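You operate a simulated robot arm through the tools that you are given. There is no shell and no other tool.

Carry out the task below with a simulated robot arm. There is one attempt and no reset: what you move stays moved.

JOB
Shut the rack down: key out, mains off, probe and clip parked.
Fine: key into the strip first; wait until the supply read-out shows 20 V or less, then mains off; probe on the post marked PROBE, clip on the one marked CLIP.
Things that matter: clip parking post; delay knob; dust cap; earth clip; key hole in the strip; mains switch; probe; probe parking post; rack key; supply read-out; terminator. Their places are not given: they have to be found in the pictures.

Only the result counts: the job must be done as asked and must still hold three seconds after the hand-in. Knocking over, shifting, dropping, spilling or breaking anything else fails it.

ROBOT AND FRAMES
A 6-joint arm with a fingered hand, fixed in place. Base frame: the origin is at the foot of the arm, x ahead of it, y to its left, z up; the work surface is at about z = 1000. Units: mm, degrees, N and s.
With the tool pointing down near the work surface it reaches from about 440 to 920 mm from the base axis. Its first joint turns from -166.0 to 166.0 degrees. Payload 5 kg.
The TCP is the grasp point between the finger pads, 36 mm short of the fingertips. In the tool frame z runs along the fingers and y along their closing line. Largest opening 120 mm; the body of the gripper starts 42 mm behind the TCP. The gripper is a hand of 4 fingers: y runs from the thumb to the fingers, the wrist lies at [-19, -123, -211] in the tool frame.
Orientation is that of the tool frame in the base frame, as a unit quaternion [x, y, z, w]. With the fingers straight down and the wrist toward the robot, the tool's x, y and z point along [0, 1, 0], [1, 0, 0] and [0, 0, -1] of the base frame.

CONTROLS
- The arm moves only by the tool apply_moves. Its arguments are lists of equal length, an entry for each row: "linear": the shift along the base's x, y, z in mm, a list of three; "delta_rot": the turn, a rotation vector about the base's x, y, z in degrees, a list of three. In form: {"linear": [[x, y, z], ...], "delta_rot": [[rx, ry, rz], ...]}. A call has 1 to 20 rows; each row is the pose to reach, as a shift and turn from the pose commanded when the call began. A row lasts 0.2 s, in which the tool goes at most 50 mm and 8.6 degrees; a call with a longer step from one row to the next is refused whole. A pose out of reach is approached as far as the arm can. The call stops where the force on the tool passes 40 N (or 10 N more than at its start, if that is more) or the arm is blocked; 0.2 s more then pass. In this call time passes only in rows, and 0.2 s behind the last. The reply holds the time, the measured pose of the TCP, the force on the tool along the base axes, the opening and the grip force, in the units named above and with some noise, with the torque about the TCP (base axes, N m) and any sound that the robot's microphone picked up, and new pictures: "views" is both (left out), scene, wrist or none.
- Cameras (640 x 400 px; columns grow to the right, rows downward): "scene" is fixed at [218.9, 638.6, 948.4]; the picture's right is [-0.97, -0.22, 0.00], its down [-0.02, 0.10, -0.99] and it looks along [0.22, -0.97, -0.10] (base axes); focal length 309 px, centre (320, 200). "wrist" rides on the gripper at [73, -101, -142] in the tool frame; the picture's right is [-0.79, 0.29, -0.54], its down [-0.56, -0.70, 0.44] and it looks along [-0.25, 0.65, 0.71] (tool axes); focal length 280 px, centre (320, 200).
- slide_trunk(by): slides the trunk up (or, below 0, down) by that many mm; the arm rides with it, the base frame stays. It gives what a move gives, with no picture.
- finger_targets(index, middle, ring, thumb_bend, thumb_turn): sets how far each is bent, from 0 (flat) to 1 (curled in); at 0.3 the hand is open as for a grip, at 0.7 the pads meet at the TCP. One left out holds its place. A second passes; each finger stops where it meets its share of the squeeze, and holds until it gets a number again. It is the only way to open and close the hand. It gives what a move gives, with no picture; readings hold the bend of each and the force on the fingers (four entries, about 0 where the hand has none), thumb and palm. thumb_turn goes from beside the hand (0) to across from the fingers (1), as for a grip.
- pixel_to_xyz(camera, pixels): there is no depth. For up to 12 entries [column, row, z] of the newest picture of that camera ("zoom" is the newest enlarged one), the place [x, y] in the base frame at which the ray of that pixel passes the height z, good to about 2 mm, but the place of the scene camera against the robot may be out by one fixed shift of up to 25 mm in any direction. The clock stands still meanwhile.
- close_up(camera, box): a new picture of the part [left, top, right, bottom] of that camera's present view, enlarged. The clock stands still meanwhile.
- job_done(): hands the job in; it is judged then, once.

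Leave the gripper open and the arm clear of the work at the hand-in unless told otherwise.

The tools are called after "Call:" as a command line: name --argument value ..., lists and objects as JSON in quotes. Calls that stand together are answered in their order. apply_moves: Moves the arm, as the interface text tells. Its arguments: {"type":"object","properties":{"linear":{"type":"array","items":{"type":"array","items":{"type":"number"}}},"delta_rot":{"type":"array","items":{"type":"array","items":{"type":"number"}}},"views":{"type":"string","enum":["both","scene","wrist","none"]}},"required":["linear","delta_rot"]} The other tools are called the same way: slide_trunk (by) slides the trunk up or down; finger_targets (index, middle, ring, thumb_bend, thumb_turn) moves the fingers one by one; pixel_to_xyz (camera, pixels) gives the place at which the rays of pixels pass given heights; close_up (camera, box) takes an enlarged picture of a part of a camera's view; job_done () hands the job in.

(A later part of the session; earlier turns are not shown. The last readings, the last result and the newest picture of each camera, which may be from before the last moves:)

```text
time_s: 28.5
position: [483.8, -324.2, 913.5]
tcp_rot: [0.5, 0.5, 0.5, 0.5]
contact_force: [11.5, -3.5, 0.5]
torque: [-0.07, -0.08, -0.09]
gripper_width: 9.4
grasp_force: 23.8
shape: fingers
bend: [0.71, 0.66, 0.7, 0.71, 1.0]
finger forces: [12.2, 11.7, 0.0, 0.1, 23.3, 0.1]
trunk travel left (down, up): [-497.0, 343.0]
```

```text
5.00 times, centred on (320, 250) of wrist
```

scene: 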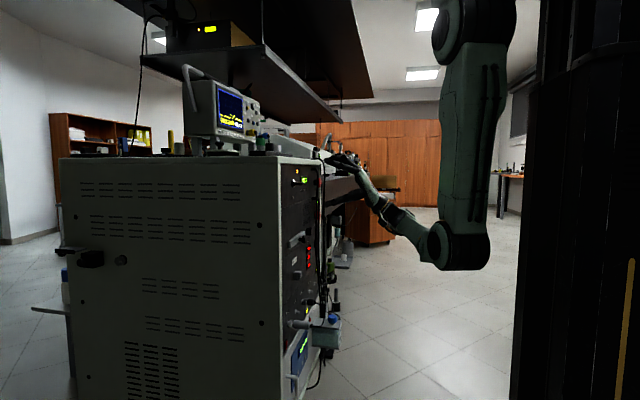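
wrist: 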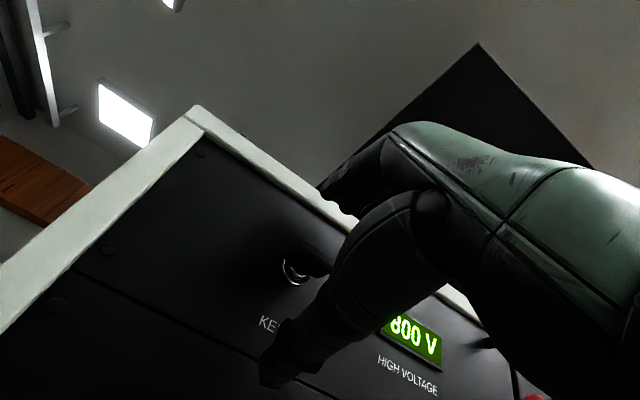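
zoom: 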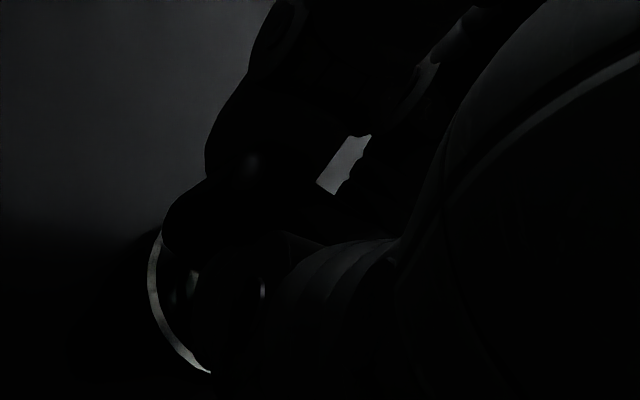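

The grip is 24 N. I try a gentle straight pull of 8 mm to test whether the key comes free without turning.

Call:
apply_moves --linear '[[-2, 0, 0], [-4, 0, 0], [-6, 0, 0], [-8, 0, 0]]' --delta_rot '[[0, 0, 0], [0, 0, 0], [0, 0, 0], [0, 0, 0]]' --views "none"

Call:
close_up --camera "scene" --box '[270, 150, 370, 212]'

Call:
close_up --camera "wrist" --box '[220, 180, 460, 400]'

```text
time_s: 29.5
position: [476.9, -323.8, 911.1]
tcp_rot: [0.501, 0.501, 0.499, 0.499]
contact_force: [32.2, -4.1, 3.8]
torque: [-0.06, -0.01, -0.11]
gripper_width: 9.4
grasp_force: 19.9
shape: fingers
bend: [0.71, 0.65, 0.7, 0.72, 1.0]
finger forces: [11.1, 10.6, 0.0, 0.0, 17.7, 0.0]
trunk travel left (down, up): [-497.0, 343.0]
```

```text
6.40 times, centred on (320, 181) of scene
```

zoom: 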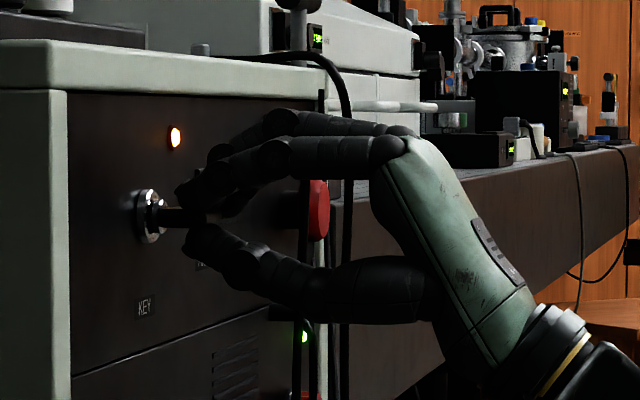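

```text
1.82 times, centred on (340, 290) of wrist
```

zoom: 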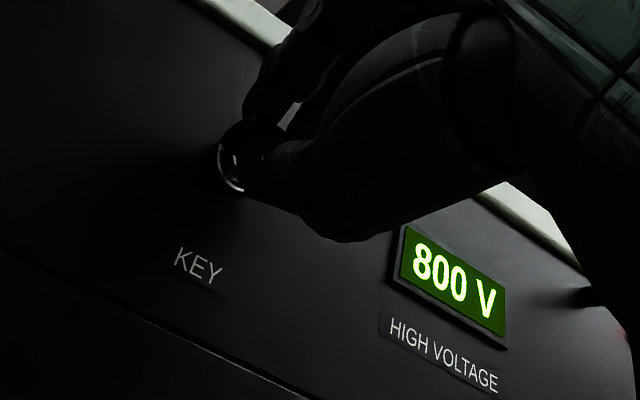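

The key holds against a 32 N pull, so it must be turned first. I look closely at the lock for position marks.

Call:
close_up --camera "scene" --box '[284, 172, 308, 187]'

Call:
close_up --camera "wrist" --box '[260, 230, 330, 290]'

```text
16.00 times, centred on (296, 180) of scene
```

zoom: 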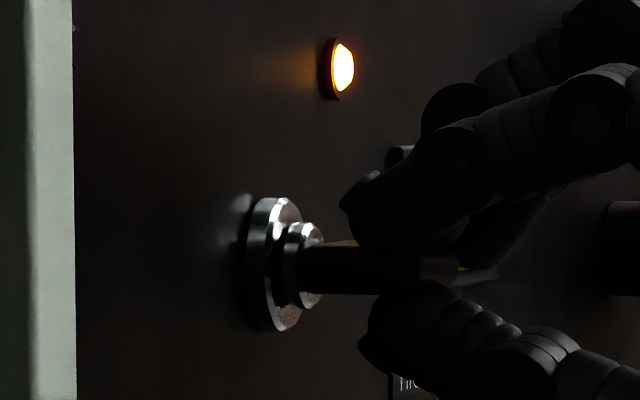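

```text
6.67 times, centred on (295, 260) of wrist
```

zoom: 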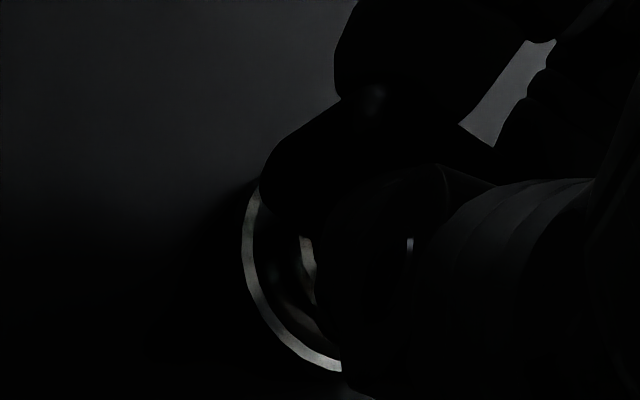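

The bow is gripped along about 22 mm. I ease forward 5 mm to take the pull off and then try a small counter‑clockwise turn (as seen from the front), 12 degrees, watching the torque.

Call:
apply_moves --linear '[[3, 0, 0], [5, 0, 0]]' --delta_rot '[[0, 0, 0], [0, 0, 0]]' --views "none"

Call:
apply_moves --linear '[[0, 0, 0], [0, 0, 0], [0, 0, 0], [0, 0, 0]]' --delta_rot '[[-3, 0, 0], [-6, 0, 0], [-9, 0, 0], [-12, 0, 0]]' --views "none"

Call:
close_up --camera "scene" --box '[284, 165, 324, 190]'

```text
time_s: 30.1
position: [479.0, -323.9, 912.2]
tcp_rot: [0.501, 0.499, 0.5, 0.5]
contact_force: [6.9, -0.7, -2.5]
torque: [-0.16, 0.05, 0.05]
gripper_width: 8.9
grasp_force: 24.4
shape: fingers
bend: [0.71, 0.66, 0.7, 0.72, 1.0]
finger forces: [11.7, 11.3, 0.0, 0.0, 25.1, 0.1]
trunk travel left (down, up): [-497.0, 343.0]
```

```text
time_s: 31.1
position: [478.1, -324.2, 913.9]
tcp_rot: [0.446, 0.549, 0.445, 0.549]
contact_force: [2.0, -5.5, -3.9]
torque: [0.07, 0.06, -0.03]
gripper_width: 9.7
grasp_force: 24.1
shape: fingers
bend: [0.71, 0.67, 0.7, 0.72, 1.0]
finger forces: [15.8, 7.2, 0.1, 0.0, 26.4, 0.1]
trunk travel left (down, up): [-497.0, 343.0]
```

```text
16.00 times, centred on (304, 178) of scene
```

zoom: 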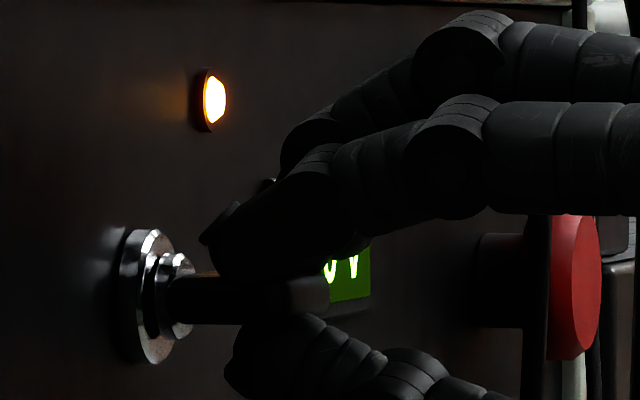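

Torque stays small (0.07 N m). I carry on another 16 degrees in the same sense and look.

Call:
apply_moves --linear '[[0, 0, 0], [0, 0, 0], [0, 0, 0], [0, 0, 0]]' --delta_rot '[[-4, 0, 0], [-8, 0, 0], [-12, 0, 0], [-16, 0, 0]]' --views "none"

Call:
close_up --camera "scene" --box '[284, 165, 324, 190]'

Call:
close_up --camera "wrist" --box '[220, 180, 460, 400]'

```text
time_s: 32.1
position: [478.6, -323.8, 914.5]
tcp_rot: [0.365, 0.606, 0.365, 0.606]
contact_force: [-5.0, -8.1, -4.0]
torque: [-0.03, 0.08, -0.13]
gripper_width: 9.9
grasp_force: 25.9
shape: fingers
bend: [0.71, 0.71, 0.7, 0.72, 1.0]
finger forces: [15.1, 8.1, 0.0, 0.0, 28.1, 0.1]
trunk travel left (down, up): [-497.0, 343.0]
```

```text
16.00 times, centred on (304, 178) of scene
```

zoom: 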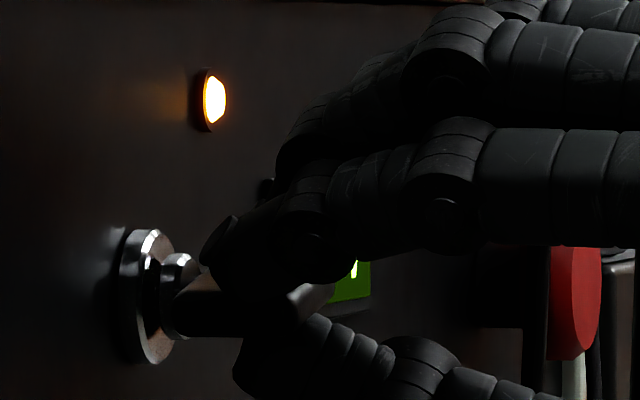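

```text
1.82 times, centred on (340, 290) of wrist
```

zoom: 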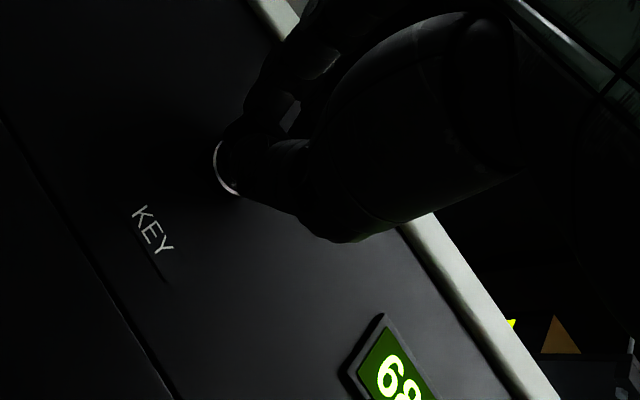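

The bow is turning with the hand, and the read-out has begun to fall (68x). This is the right sense. I continue the turn by 32 more degrees.

Call:
apply_moves --linear '[[0, 0, 0], [0, 0, 0], [0, 0, 0], [0, 0, 0], [0, 0, 0], [0, 0, 0]]' --delta_rot '[[-5, 0, 0], [-10, 0, 0], [-15, 0, 0], [-20, 0, 0], [-26, 0, 0], [-32, 0, 0]]' --views "none"

Call:
close_up --camera "scene" --box '[284, 165, 324, 190]'

Call:
close_up --camera "wrist" --box '[220, 180, 460, 400]'

```text
time_s: 33.5
position: [476.5, -324.1, 914.3]
tcp_rot: [0.183, 0.682, 0.182, 0.685]
contact_force: [-22.8, -8.9, -2.4]
torque: [0.03, 0.14, -0.19]
gripper_width: 9.9
grasp_force: 28.6
shape: fingers
bend: [0.71, 0.72, 0.7, 0.73, 1.0]
finger forces: [16.5, 7.8, 0.0, 0.0, 32.7, 0.1]
trunk travel left (down, up): [-497.0, 343.0]
```

```text
16.00 times, centred on (304, 178) of scene
```

zoom: 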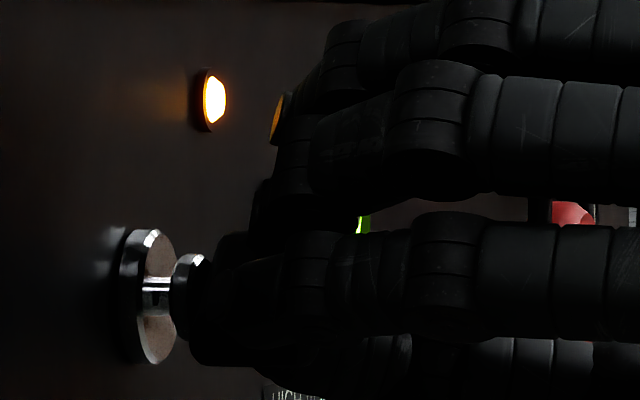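

```text
1.82 times, centred on (340, 290) of wrist
```

zoom: 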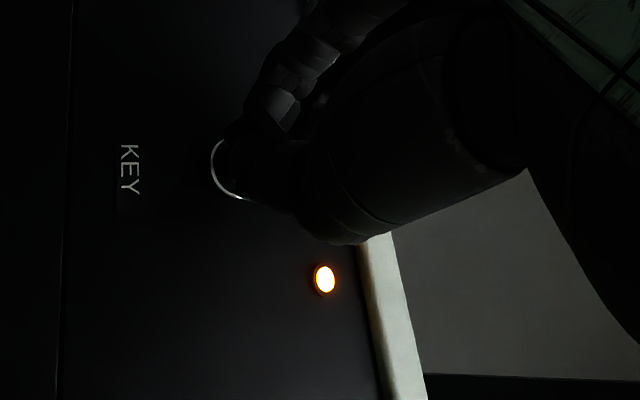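

The key has turned about 60° and its collar is now a few mm away from the lock ring; the tool feels −23 N along x (being pushed outward). I ease back 4 mm along −x and check.

Call:
apply_moves --linear '[[-2, 0, 0], [-4, 0, 0]]' --delta_rot '[[0, 0, 0], [0, 0, 0]]' --views "none"

Call:
close_up --camera "scene" --box '[284, 165, 324, 190]'

```text
time_s: 34.1
position: [475.3, -323.8, 914.1]
tcp_rot: [0.183, 0.683, 0.184, 0.683]
contact_force: [-6.0, -12.3, 0.2]
torque: [0.04, 0.03, -0.28]
gripper_width: 10.2
grasp_force: 25.4
shape: fingers
bend: [0.71, 0.72, 0.7, 0.73, 1.0]
finger forces: [14.5, 7.1, 0.0, 0.1, 30.0, 0.0]
trunk travel left (down, up): [-497.0, 343.0]
```

```text
16.00 times, centred on (304, 178) of scene
```

zoom: 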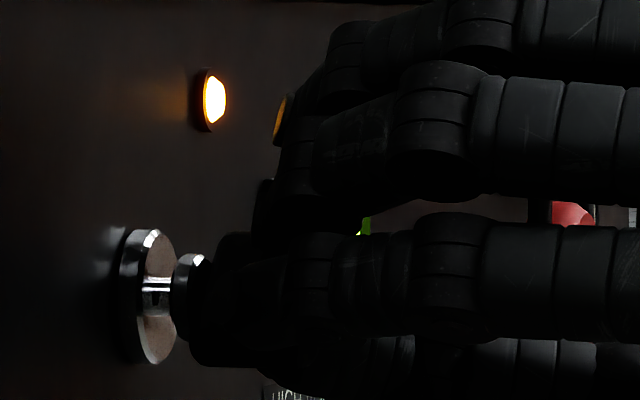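

Load is relieved. I pull back another 8 mm to see whether the key follows.

Call:
apply_moves --linear '[[-2, 0, 0], [-4, 0, 0], [-6, 0, 0], [-8, 0, 0]]' --delta_rot '[[0, 0, 0], [0, 0, 0], [0, 0, 0], [0, 0, 0]]' --views "none"

Call:
close_up --camera "scene" --box '[284, 165, 324, 190]'

```text
time_s: 35.1
position: [466.2, -325.0, 912.4]
tcp_rot: [0.184, 0.682, 0.183, 0.684]
contact_force: [0.1, -12.2, 3.3]
torque: [-0.01, -0.12, -0.27]
gripper_width: 10.2
grasp_force: 25.9
shape: fingers
bend: [0.71, 0.72, 0.7, 0.73, 1.0]
finger forces: [14.0, 8.5, 0.0, 0.0, 28.3, 0.1]
trunk travel left (down, up): [-497.0, 343.0]
```

```text
16.00 times, centred on (304, 178) of scene
```

zoom: 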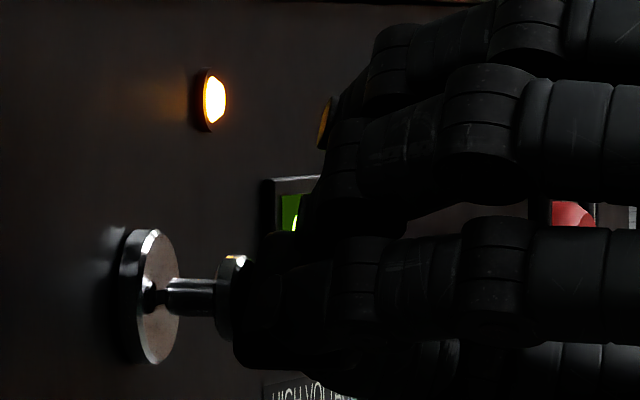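

The key's shaft is sliding out of the lock. I keep pulling straight back to clear it.

Call:
apply_moves --linear '[[-5, 0, 0], [-10, 0, 0], [-15, 0, 0], [-20, 0, 0], [-28, 0, 0], [-36, 0, 0], [-46, 0, 0], [-60, 0, 0]]' --delta_rot '[[0, 0, 0], [0, 0, 0], [0, 0, 0], [0, 0, 0], [0, 0, 0], [0, 0, 0], [0, 0, 0], [0, 0, 0]]'

Call:
close_up --camera "scene" --box '[280, 150, 360, 200]'

Call:
close_up --camera "wrist" --box '[220, 180, 460, 400]'

```text
time_s: 36.9
position: [407.7, -322.6, 914.1]
tcp_rot: [0.183, 0.683, 0.183, 0.683]
contact_force: [-0.3, -0.4, -0.2]
torque: [0.0, 0.04, -0.02]
gripper_width: 10.0
grasp_force: 24.7
shape: fingers
bend: [0.71, 0.72, 0.7, 0.73, 1.0]
finger forces: [15.6, 9.0, 0.0, 0.0, 24.7, 0.0]
trunk travel left (down, up): [-497.0, 343.0]
```

scene: 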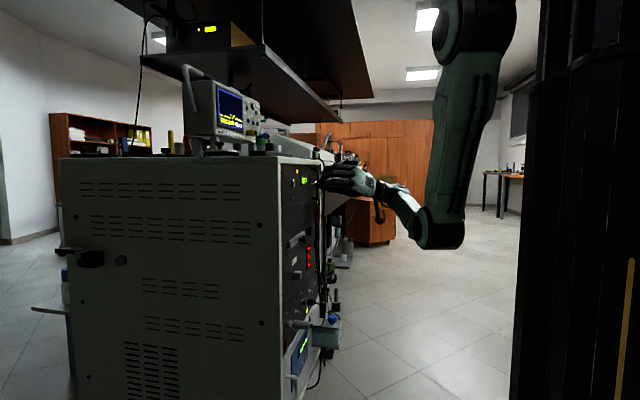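
wrist: 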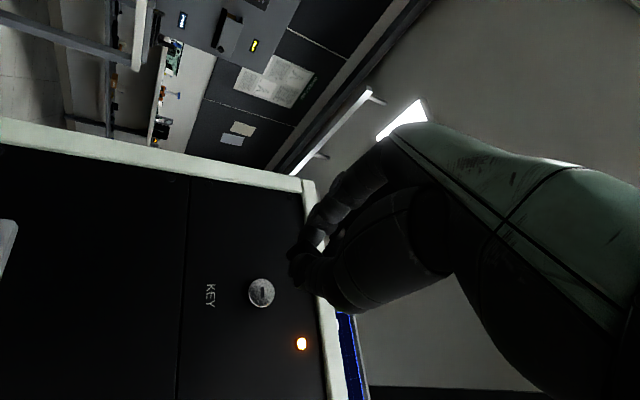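

```text
8.00 times, centred on (320, 175) of scene
```

zoom: 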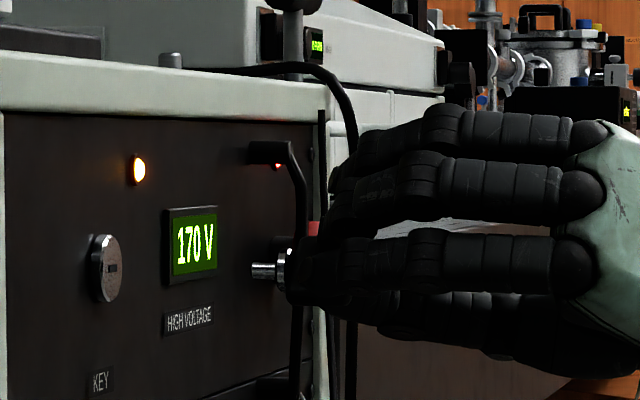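

```text
1.82 times, centred on (340, 290) of wrist
```

zoom: 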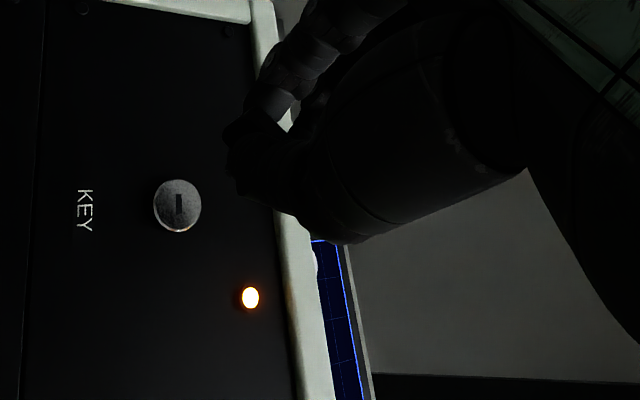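

The key is out (read-out 170 V and falling) and is held in line with the fingers. Next I raise the trunk 230 mm to clear the rack top, undo the 60° roll and pitch the hand down.

Call:
slide_trunk --by 230

Call:
apply_moves --linear '[[0, 0, 0], [0, 0, 0], [0, 0, 0], [0, 0, 0], [0, 0, 0], [0, 0, 0], [0, 0, 0], [0, 0, 0]]' --delta_rot '[[7.5, 0, 0], [15, 0, 0], [22.5, 0, 0], [30, 0, 0], [37.5, 0, 0], [45, 0, 0], [52.5, 0, 0], [60, 0, 0]]' --views "none"

Call:
apply_moves --linear '[[0, 0, 3], [0, 0, 6], [0, 0, 9], [0, -5, 12], [0, -10, 15], [0, -20, 18], [0, -30, 21], [0, -40, 24], [0, -50, 27], [0, -60, 30], [10, -70, 30], [20, -80, 30]]' --delta_rot '[[0, 7.5, 0], [0, 15, 0], [0, 22.5, 0], [0, 30, 0], [0, 37.5, 0], [0, 45, 0], [0, 52.5, 0], [0, 60, 0], [0, 67.5, 0], [0, 75, 0], [0, 82.5, 0], [0, 90, 0]]'

```text
time_s: 39.3
position: [408.7, -322.5, 1143.0]
tcp_rot: [0.183, 0.684, 0.184, 0.682]
contact_force: [-0.5, -0.2, 0.5]
torque: [-0.02, 0.01, 0.02]
gripper_width: 10.1
grasp_force: 24.4
shape: fingers
bend: [0.71, 0.72, 0.7, 0.73, 1.0]
finger forces: [15.5, 9.0, 0.0, 0.0, 24.7, 0.0]
trunk travel left (down, up): [-727.0, 113.0]
```

```text
time_s: 41.1
position: [407.7, -321.1, 1144.7]
tcp_rot: [0.5, 0.5, 0.501, 0.499]
contact_force: [0.1, 1.1, 0.0]
torque: [-0.01, 0.04, 0.0]
gripper_width: 10.0
grasp_force: 25.2
shape: fingers
bend: [0.71, 0.72, 0.7, 0.73, 1.0]
finger forces: [15.4, 9.0, 0.1, 0.1, 24.6, 0.0]
trunk travel left (down, up): [-727.0, 113.0]
```

```text
time_s: 43.7
position: [446.9, -415.1, 1148.7]
tcp_rot: [0.708, 0.707, 0.0, 0.0]
contact_force: [0.0, 0.0, -0.8]
torque: [0.03, 0.0, -0.01]
gripper_width: 9.6
grasp_force: 24.1
shape: fingers
bend: [0.71, 0.72, 0.7, 0.74, 1.0]
finger forces: [15.5, 9.2, 0.0, 0.1, 24.4, 0.1]
out of reach, approached as far as the arm can: row 12
trunk travel left (down, up): [-727.0, 113.0]
```

scene: 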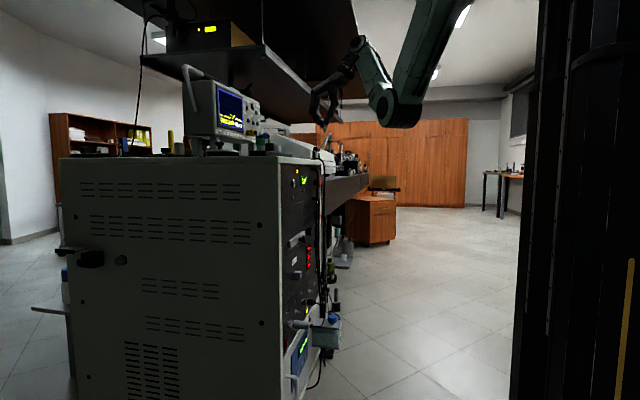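
wrist: 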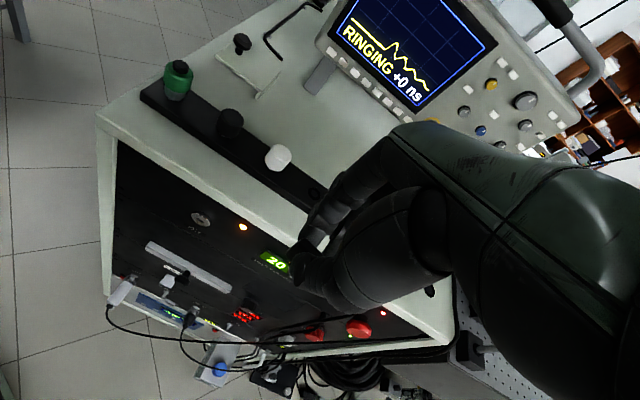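

The hand points down, key in grip, read-out already shows 20. I enlarge the region of the key and the strip's hole (about (313,194)), then move over.

Call:
close_up --camera "wrist" --box '[240, 140, 400, 300]'

Call:
pixel_to_xyz --camera "wrist" --pixels '[[318, 193, 1020], [278, 157, 1045], [278, 172, 1020], [230, 128, 1020], [176, 100, 1020]]'

```text
2.50 times, centred on (320, 220) of wrist
```

zoom: 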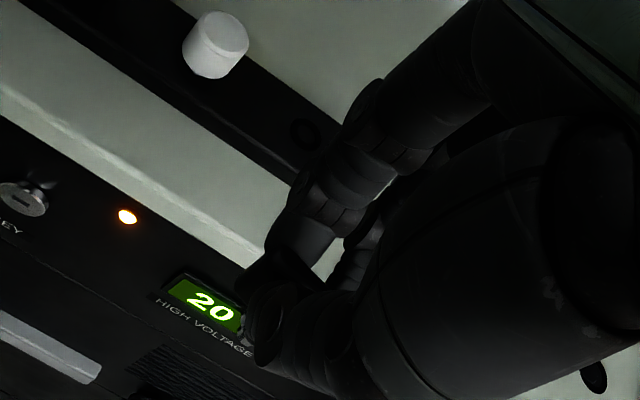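

```text
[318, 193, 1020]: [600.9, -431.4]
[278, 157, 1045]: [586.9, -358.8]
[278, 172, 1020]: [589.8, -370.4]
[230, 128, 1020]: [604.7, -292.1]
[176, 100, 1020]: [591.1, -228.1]
```

The hole appears at about (313,193) → near (600, −427) at z 1020. I move the hand to stand about 25 mm short of it, well above.

Call:
apply_moves --linear '[[35, -6, -6], [70, -13, -12], [100, -20, -18], [125, -24, -24]]' --delta_rot '[[0, 0, 0], [0, 0, 0], [0, 0, 0], [0, 0, 0]]'

Call:
close_up --camera "wrist" --box '[200, 180, 400, 380]'

Call:
close_up --camera "scene" --box '[230, 90, 350, 165]'

```text
time_s: 44.7
position: [574.2, -438.2, 1123.1]
tcp_rot: [0.707, 0.707, -0.001, 0.0]
contact_force: [-0.7, -0.4, -0.9]
torque: [0.04, 0.07, -0.01]
gripper_width: 10.1
grasp_force: 24.9
shape: fingers
bend: [0.71, 0.72, 0.7, 0.74, 1.0]
finger forces: [15.4, 9.2, 0.0, 0.0, 24.5, 0.0]
trunk travel left (down, up): [-727.0, 113.0]
```

scene: 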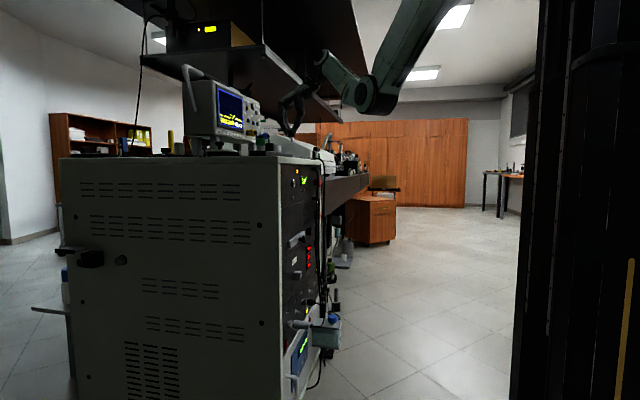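
wrist: 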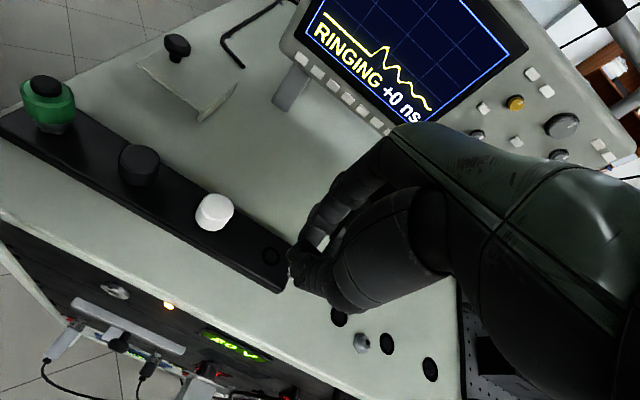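

```text
2.00 times, centred on (300, 280) of wrist
```

zoom: 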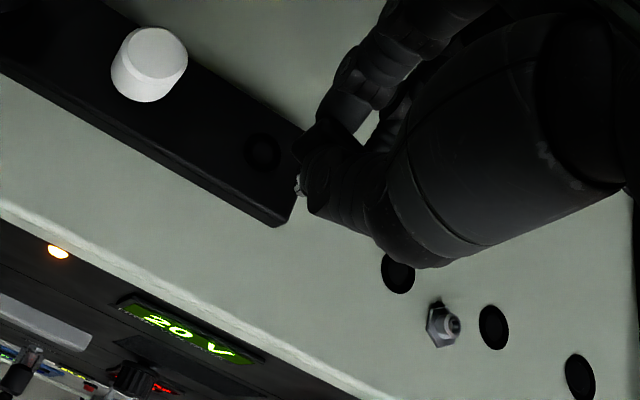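

```text
5.33 times, centred on (290, 128) of scene
```

zoom: 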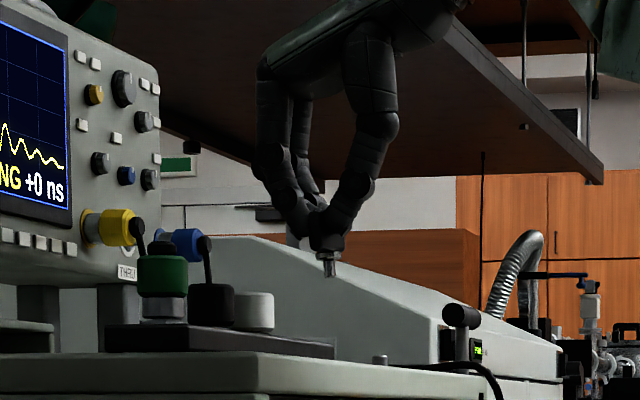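

The key shaft points straight down (scene zoom (330,265)). I measure the hole (262,152) and the key tip (300,188) in the wrist enlargement — first re-taking a tighter enlargement.

Call:
close_up --camera "wrist" --box '[240, 225, 340, 288]'

```text
6.35 times, centred on (290, 256) of wrist
```

zoom: 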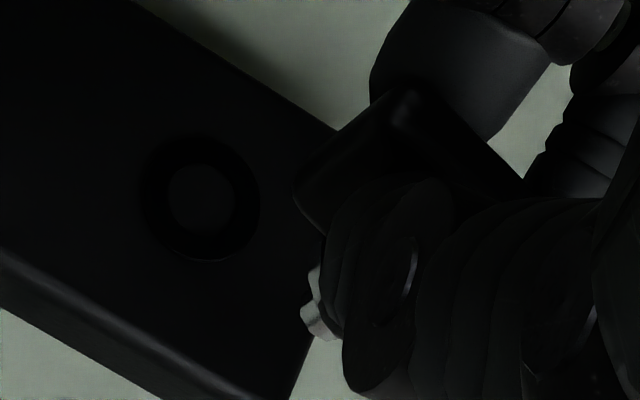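

Call:
pixel_to_xyz --camera "zoom" --pixels '[[200, 200, 1015], [200, 200, 1020], [200, 200, 1025], [318, 335, 1050], [318, 335, 1060], [318, 335, 1070], [332, 128, 1020], [290, 395, 1020], [130, 5, 1020], [250, 395, 1000]]'

```text
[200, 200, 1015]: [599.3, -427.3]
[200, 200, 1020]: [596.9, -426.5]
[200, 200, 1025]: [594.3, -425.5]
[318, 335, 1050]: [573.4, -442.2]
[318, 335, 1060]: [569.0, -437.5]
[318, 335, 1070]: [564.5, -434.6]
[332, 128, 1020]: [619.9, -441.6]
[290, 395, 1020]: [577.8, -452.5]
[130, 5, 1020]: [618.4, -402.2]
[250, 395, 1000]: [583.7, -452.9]
```

Hole centre ≈ (597.5, −427), key tip ≈ (571, −440) at z ≈ 1055. I shift (+26, +13) and go down 20 mm so the tip hangs some 15 mm above the hole, then look again.

Call:
apply_moves --linear '[[13, 7, 0], [26, 13, -5], [26, 13, -20]]' --delta_rot '[[0, 0, 0], [0, 0, 0], [0, 0, 0]]'

Call:
close_up --camera "wrist" --box '[240, 225, 340, 288]'

Call:
close_up --camera "scene" --box '[240, 120, 310, 165]'

```text
time_s: 45.5
position: [597.0, -426.7, 1106.0]
tcp_rot: [0.707, 0.707, 0.0, 0.001]
contact_force: [0.2, -0.6, 0.2]
torque: [0.04, -0.04, -0.02]
gripper_width: 9.8
grasp_force: 24.2
shape: fingers
bend: [0.71, 0.72, 0.7, 0.74, 1.0]
finger forces: [15.4, 9.2, 0.1, 0.0, 24.4, 0.0]
trunk travel left (down, up): [-727.0, 113.0]
```

scene: 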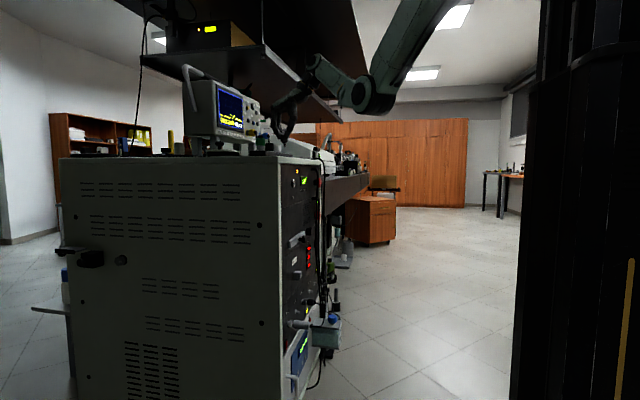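
wrist: 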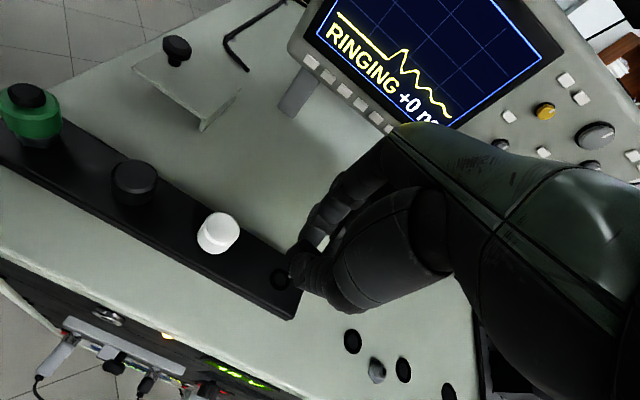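

```text
6.35 times, centred on (290, 256) of wrist
```

zoom: 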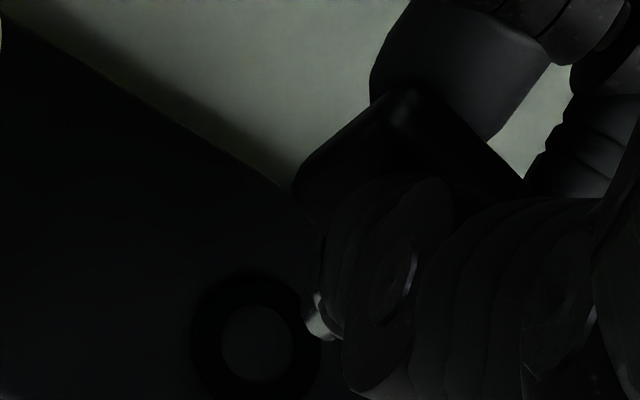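

```text
8.89 times, centred on (275, 142) of scene
```

zoom: 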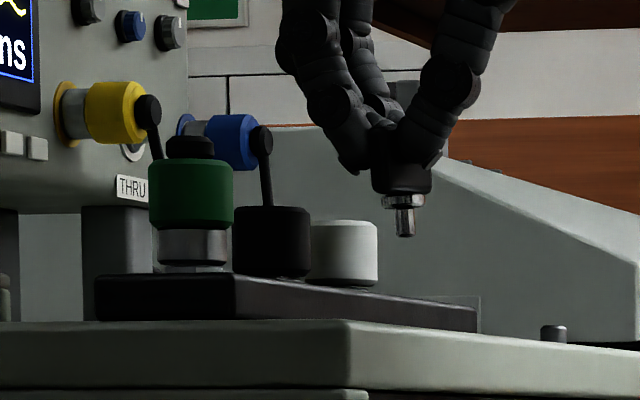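

Call:
close_up --camera "wrist" --box '[255, 250, 315, 300]'

Call:
close_up --camera "scene" --box '[270, 130, 302, 150]'

```text
8.00 times, centred on (285, 275) of wrist
```

zoom: 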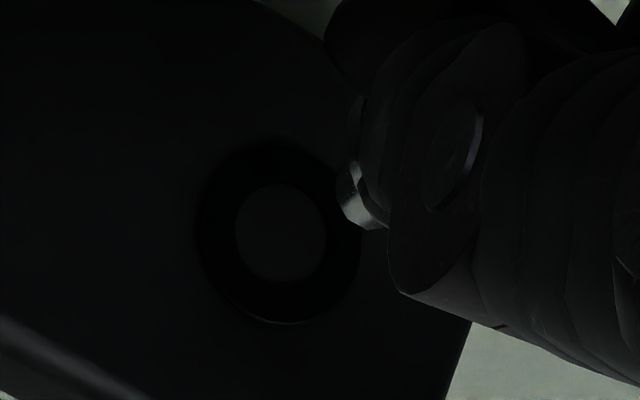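

```text
16.00 times, centred on (286, 140) of scene
```

zoom: 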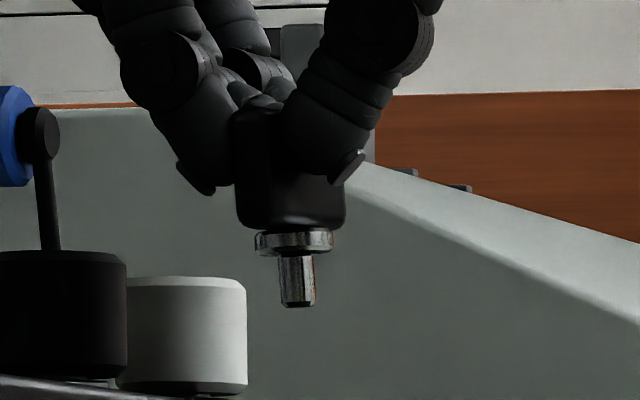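

The shaft (≈7.4 mm thick, 13 mm long) hangs about 24 mm above the hole (inner ≈10 mm). I lower 12 mm more and re‑measure both in the wrist view.

Call:
apply_moves --linear '[[0, 0, -6], [0, 0, -12]]' --delta_rot '[[0, 0, 0], [0, 0, 0]]' --views "none"

Call:
close_up --camera "scene" --box '[260, 130, 308, 160]'

Call:
close_up --camera "wrist" --box '[265, 260, 325, 298]'

```text
time_s: 46.1
position: [596.3, -423.1, 1092.1]
tcp_rot: [0.707, 0.707, 0.0, 0.001]
contact_force: [0.4, 0.4, -0.2]
torque: [-0.02, 0.01, 0.0]
gripper_width: 9.3
grasp_force: 24.9
shape: fingers
bend: [0.71, 0.72, 0.7, 0.74, 1.0]
finger forces: [15.5, 9.2, 0.0, 0.1, 24.5, 0.0]
trunk travel left (down, up): [-727.0, 113.0]
```

```text
13.33 times, centred on (284, 145) of scene
```

zoom: 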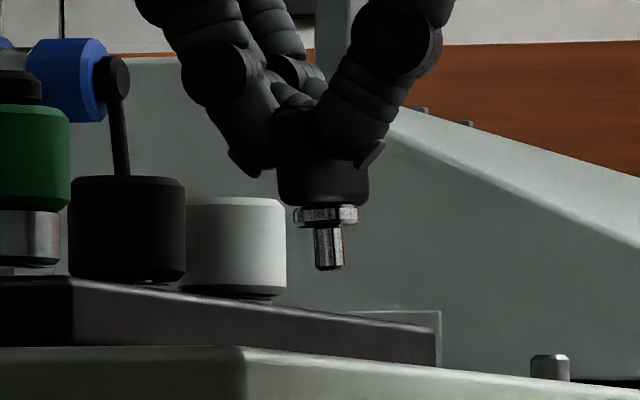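

```text
10.53 times, centred on (295, 279) of wrist
```

zoom: 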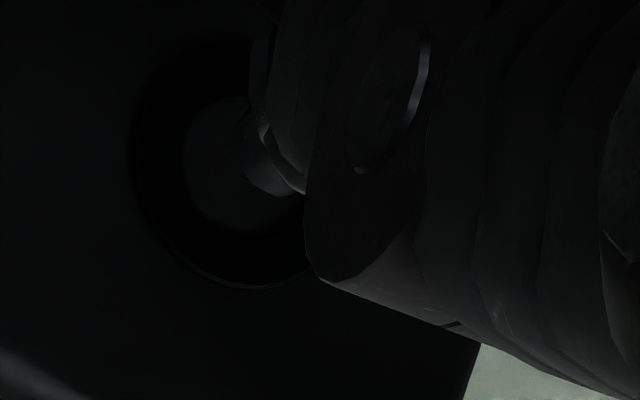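

Call:
pixel_to_xyz --camera "zoom" --pixels '[[238, 165, 1012], [238, 165, 1016], [238, 165, 1020], [290, 141, 1024], [290, 141, 1028], [290, 141, 1032], [245, 140, 1028], [285, 195, 1028], [135, 150, 1016], [240, 288, 1016]]'

```text
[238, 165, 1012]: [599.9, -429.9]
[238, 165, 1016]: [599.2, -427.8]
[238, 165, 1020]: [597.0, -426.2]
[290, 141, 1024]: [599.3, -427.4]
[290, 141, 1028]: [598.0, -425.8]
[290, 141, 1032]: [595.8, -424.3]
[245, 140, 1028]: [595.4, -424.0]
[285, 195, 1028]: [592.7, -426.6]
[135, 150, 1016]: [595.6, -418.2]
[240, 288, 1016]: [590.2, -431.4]
```

The tip is within about 2 mm of the hole's axis: I correct (+1.7, +0.8) and go down 10 mm, then check forces.

Call:
apply_moves --linear '[[1.7, 0.8, 0], [1.7, 0.8, -4], [1.7, 0.8, -8], [1.7, 0.8, -10]]' --delta_rot '[[0, 0, 0], [0, 0, 0], [0, 0, 0], [0, 0, 0]]' --views "none"

Call:
close_up --camera "scene" --box '[260, 130, 308, 160]'

Call:
close_up --camera "wrist" --box '[265, 260, 325, 298]'

```text
time_s: 47.1
position: [597.8, -423.8, 1083.5]
tcp_rot: [0.708, 0.707, 0.0, 0.0]
contact_force: [0.0, 0.8, -0.1]
torque: [0.0, 0.0, 0.0]
gripper_width: 9.7
grasp_force: 24.4
shape: fingers
bend: [0.71, 0.72, 0.7, 0.74, 1.0]
finger forces: [15.5, 9.1, 0.0, 0.0, 24.5, 0.0]
trunk travel left (down, up): [-727.0, 113.0]
```

```text
13.33 times, centred on (284, 145) of scene
```

zoom: 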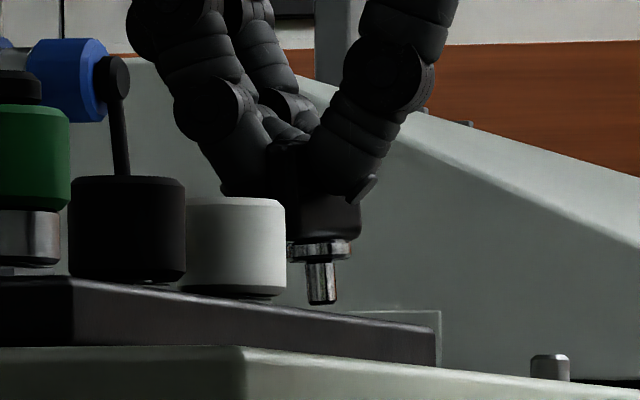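

```text
10.53 times, centred on (295, 279) of wrist
```

zoom: 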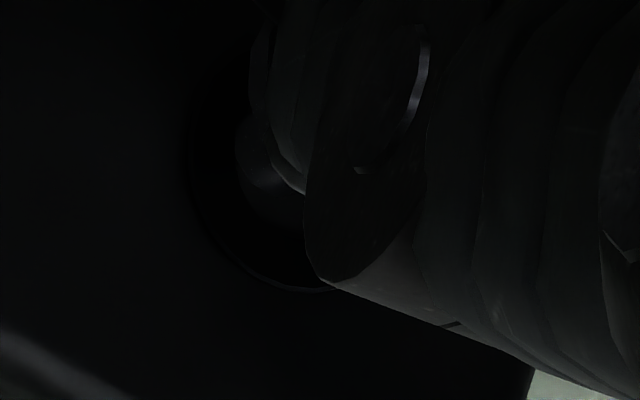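

No contact yet. I go down another 6 mm in small steps, watching the force.

Call:
apply_moves --linear '[[0, 0, -2], [0, 0, -4], [0, 0, -6]]' --delta_rot '[[0, 0, 0], [0, 0, 0], [0, 0, 0]]' --views "none"

Call:
close_up --camera "scene" --box '[268, 135, 300, 155]'

Call:
close_up --camera "wrist" --box '[270, 262, 310, 287]'

```text
time_s: 47.9
position: [596.8, -424.3, 1078.3]
tcp_rot: [0.707, 0.707, 0.0, 0.002]
contact_force: [0.8, -0.4, 2.6]
torque: [0.01, -0.04, -0.03]
gripper_width: 9.9
grasp_force: 24.8
shape: fingers
bend: [0.71, 0.72, 0.7, 0.74, 1.0]
finger forces: [15.8, 9.4, 0.0, 0.0, 25.0, 0.1]
trunk travel left (down, up): [-727.0, 113.0]
```

```text
16.00 times, centred on (284, 145) of scene
```

zoom: 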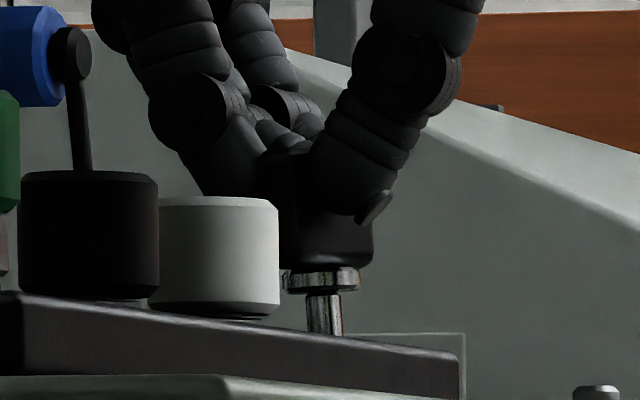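

```text
16.00 times, centred on (290, 274) of wrist
```

zoom: 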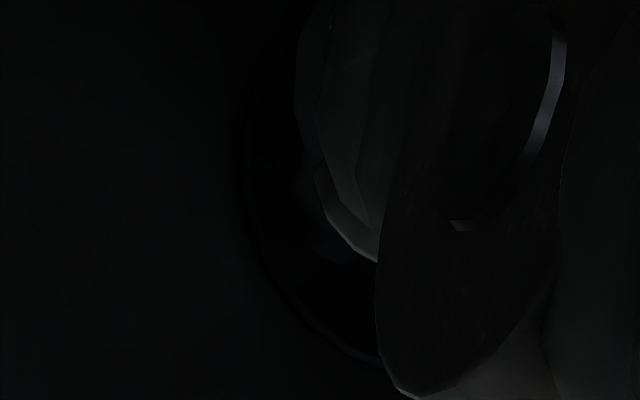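

Force has just begun (2.6 N). I press 2 mm more to learn whether the shaft is entering or sitting on the rim.

Call:
apply_moves --linear '[[0, 0, -1], [0, 0, -2]]' --delta_rot '[[0, 0, 0], [0, 0, 0]]' --views "none"

Call:
close_up --camera "scene" --box '[268, 135, 300, 155]'

```text
time_s: 48.5
position: [597.2, -424.1, 1078.3]
tcp_rot: [0.708, 0.706, 0.0, 0.002]
contact_force: [0.7, 1.5, 11.1]
torque: [0.04, -0.02, 0.02]
gripper_width: 9.8
grasp_force: 26.7
shape: fingers
bend: [0.71, 0.72, 0.7, 0.74, 1.0]
finger forces: [16.3, 10.2, 0.0, 0.0, 27.4, 0.0]
trunk travel left (down, up): [-727.0, 113.0]
```

```text
16.00 times, centred on (284, 145) of scene
```

zoom: 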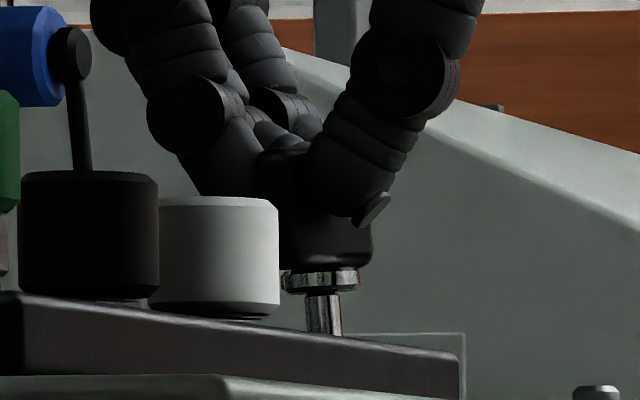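

Blocked at 11 N – the shaft sits on the rim or needs a certain turn. I lift 25 mm, shift aside toward −x, and inspect the hole and the key tip closely.

Call:
apply_moves --linear '[[0, 0, 5], [0, 0, 15], [0, -5, 27], [-10, -15, 35], [-20, -25, 40]]' --delta_rot '[[0, 0, 0], [0, 0, 0], [0, 0, 0], [0, 0, 0], [0, 0, 0]]' --views "wrist"

Call:
close_up --camera "wrist" --box '[240, 225, 290, 257]'

Call:
close_up --camera "scene" --box '[276, 125, 300, 140]'

```text
time_s: 49.7
position: [578.8, -449.5, 1115.8]
tcp_rot: [0.707, 0.707, 0.0, 0.0]
contact_force: [-0.2, -0.1, -0.5]
torque: [-0.02, -0.03, 0.0]
gripper_width: 9.7
grasp_force: 25.2
shape: fingers
bend: [0.71, 0.72, 0.7, 0.74, 1.0]
finger forces: [15.7, 9.6, 0.0, 0.0, 25.2, 0.1]
trunk travel left (down, up): [-727.0, 113.0]
```

wrist: 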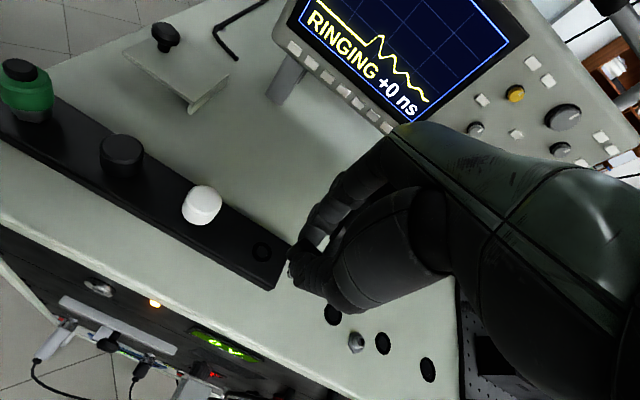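

```text
12.50 times, centred on (265, 241) of wrist
```

zoom: 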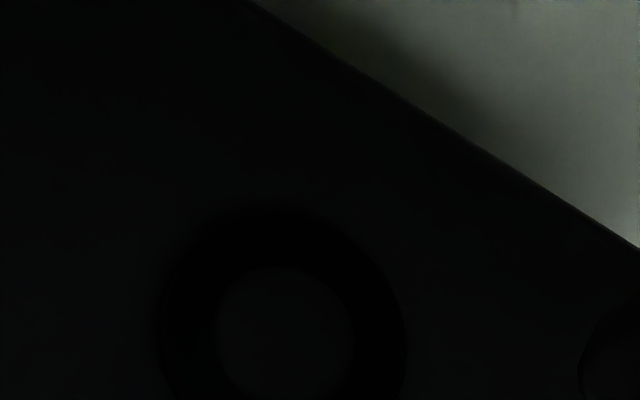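

```text
16.00 times, centred on (288, 132) of scene
```

zoom: 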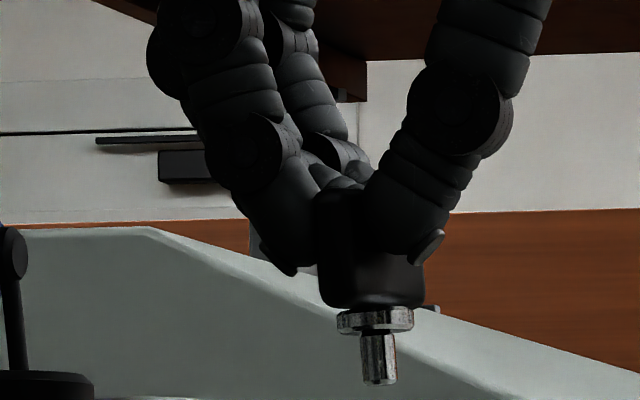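

The read-out is down near 0 V. I look at the lock's slot (98,287) for comparison, and at the hole once more.

Call:
close_up --camera "wrist" --box '[80, 275, 116, 298]'

Call:
close_up --camera "wrist" --box '[250, 240, 274, 263]'

Call:
close_up --camera "scene" --box '[284, 136, 296, 142]'

Call:
close_up --camera "scene" --box '[284, 174, 300, 192]'

Call:
close_up --camera "wrist" --box '[270, 250, 310, 290]'

```text
16.00 times, centred on (98, 286) of wrist
```

zoom: 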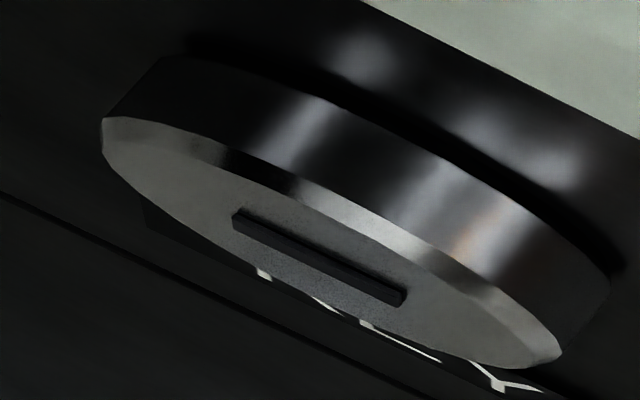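

```text
16.00 times, centred on (262, 252) of wrist
```

zoom: 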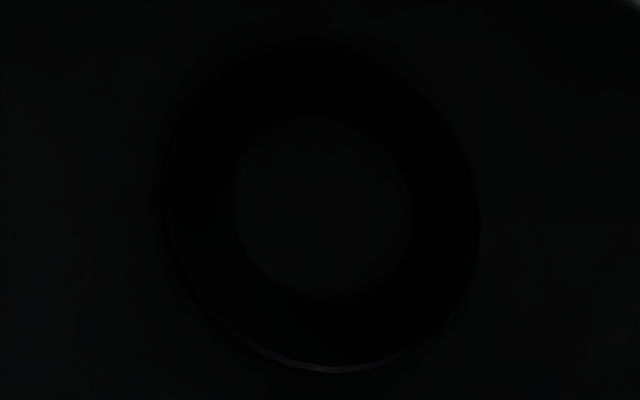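

```text
16.00 times, centred on (290, 139) of scene
```

zoom: 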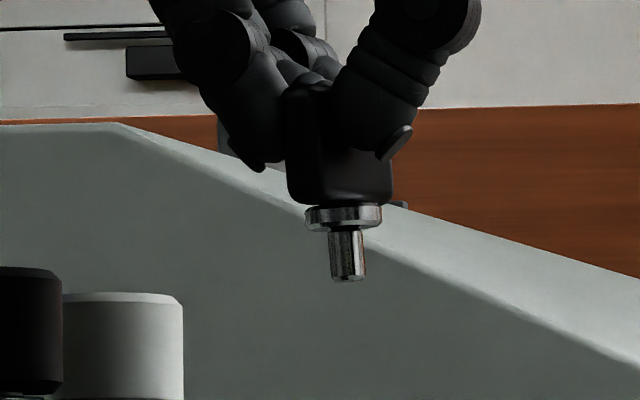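

```text
16.00 times, centred on (292, 183) of scene
```

zoom: 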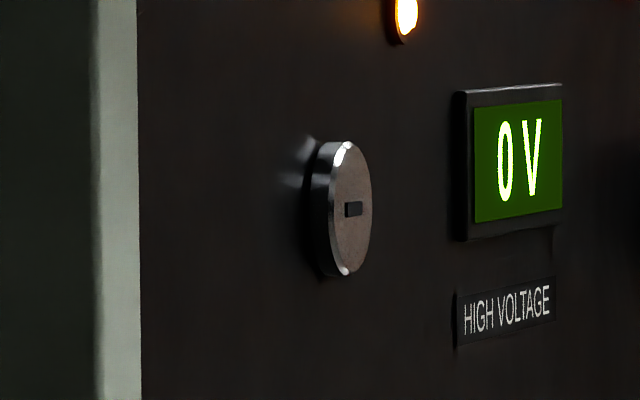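

```text
10.00 times, centred on (290, 270) of wrist
```

zoom: 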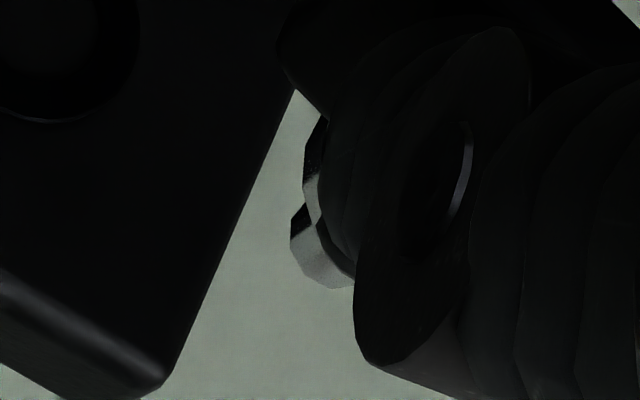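

Call:
pixel_to_xyz --camera "zoom" --pixels '[[290, 235, 1051], [325, 288, 1051], [300, 270, 1051], [345, 288, 1051], [303, 165, 1064], [318, 118, 1064], [290, 235, 1055], [325, 288, 1055]]'

Call:
close_up --camera "wrist" --box '[235, 225, 315, 290]'

```text
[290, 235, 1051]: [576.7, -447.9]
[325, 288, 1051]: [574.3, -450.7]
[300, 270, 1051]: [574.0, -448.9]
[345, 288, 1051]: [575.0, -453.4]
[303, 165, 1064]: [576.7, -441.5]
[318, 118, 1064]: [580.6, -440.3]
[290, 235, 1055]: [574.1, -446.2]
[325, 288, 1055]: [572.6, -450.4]
```

```text
6.15 times, centred on (275, 258) of wrist
```

zoom: 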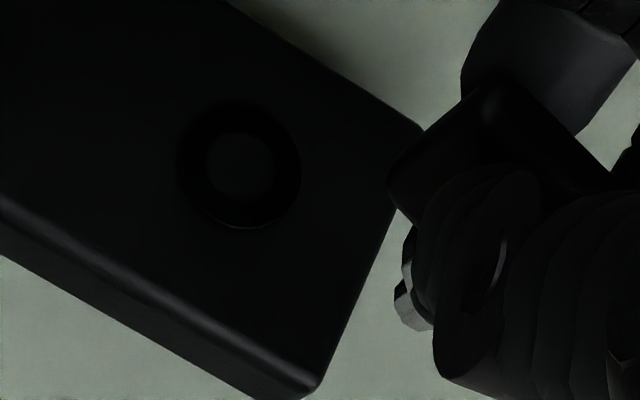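

The hole is simply round (inner ≈10.5 mm), shaft ≈8.5 mm. My better estimate asks for a shift of about (+0.6, −0.7) from the earlier try. I return there, stopping just above contact.

Call:
apply_moves --linear '[[10, 12, 0], [20.6, 24.3, -5], [20.6, 24.3, -20], [20.6, 24.3, -34], [20.6, 24.3, -38], [20.6, 24.3, -40]]' --delta_rot '[[0, 0, 0], [0, 0, 0], [0, 0, 0], [0, 0, 0], [0, 0, 0], [0, 0, 0]]' --views "none"

Call:
close_up --camera "wrist" --box '[270, 262, 310, 287]'

```text
time_s: 51.1
position: [598.8, -424.0, 1078.0]
tcp_rot: [0.707, 0.707, 0.0, 0.002]
contact_force: [0.7, 0.8, 12.1]
torque: [0.0, -0.09, 0.01]
gripper_width: 9.8
grasp_force: 27.2
shape: fingers
bend: [0.71, 0.72, 0.7, 0.74, 1.0]
finger forces: [16.8, 10.5, 0.1, 0.1, 27.4, 0.0]
trunk travel left (down, up): [-727.0, 113.0]
```

```text
16.00 times, centred on (290, 274) of wrist
```

zoom: 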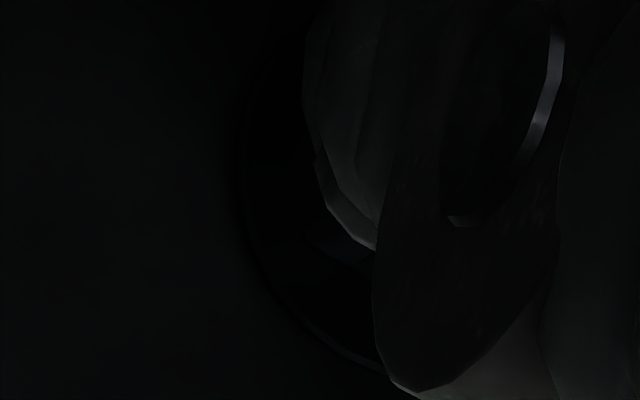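

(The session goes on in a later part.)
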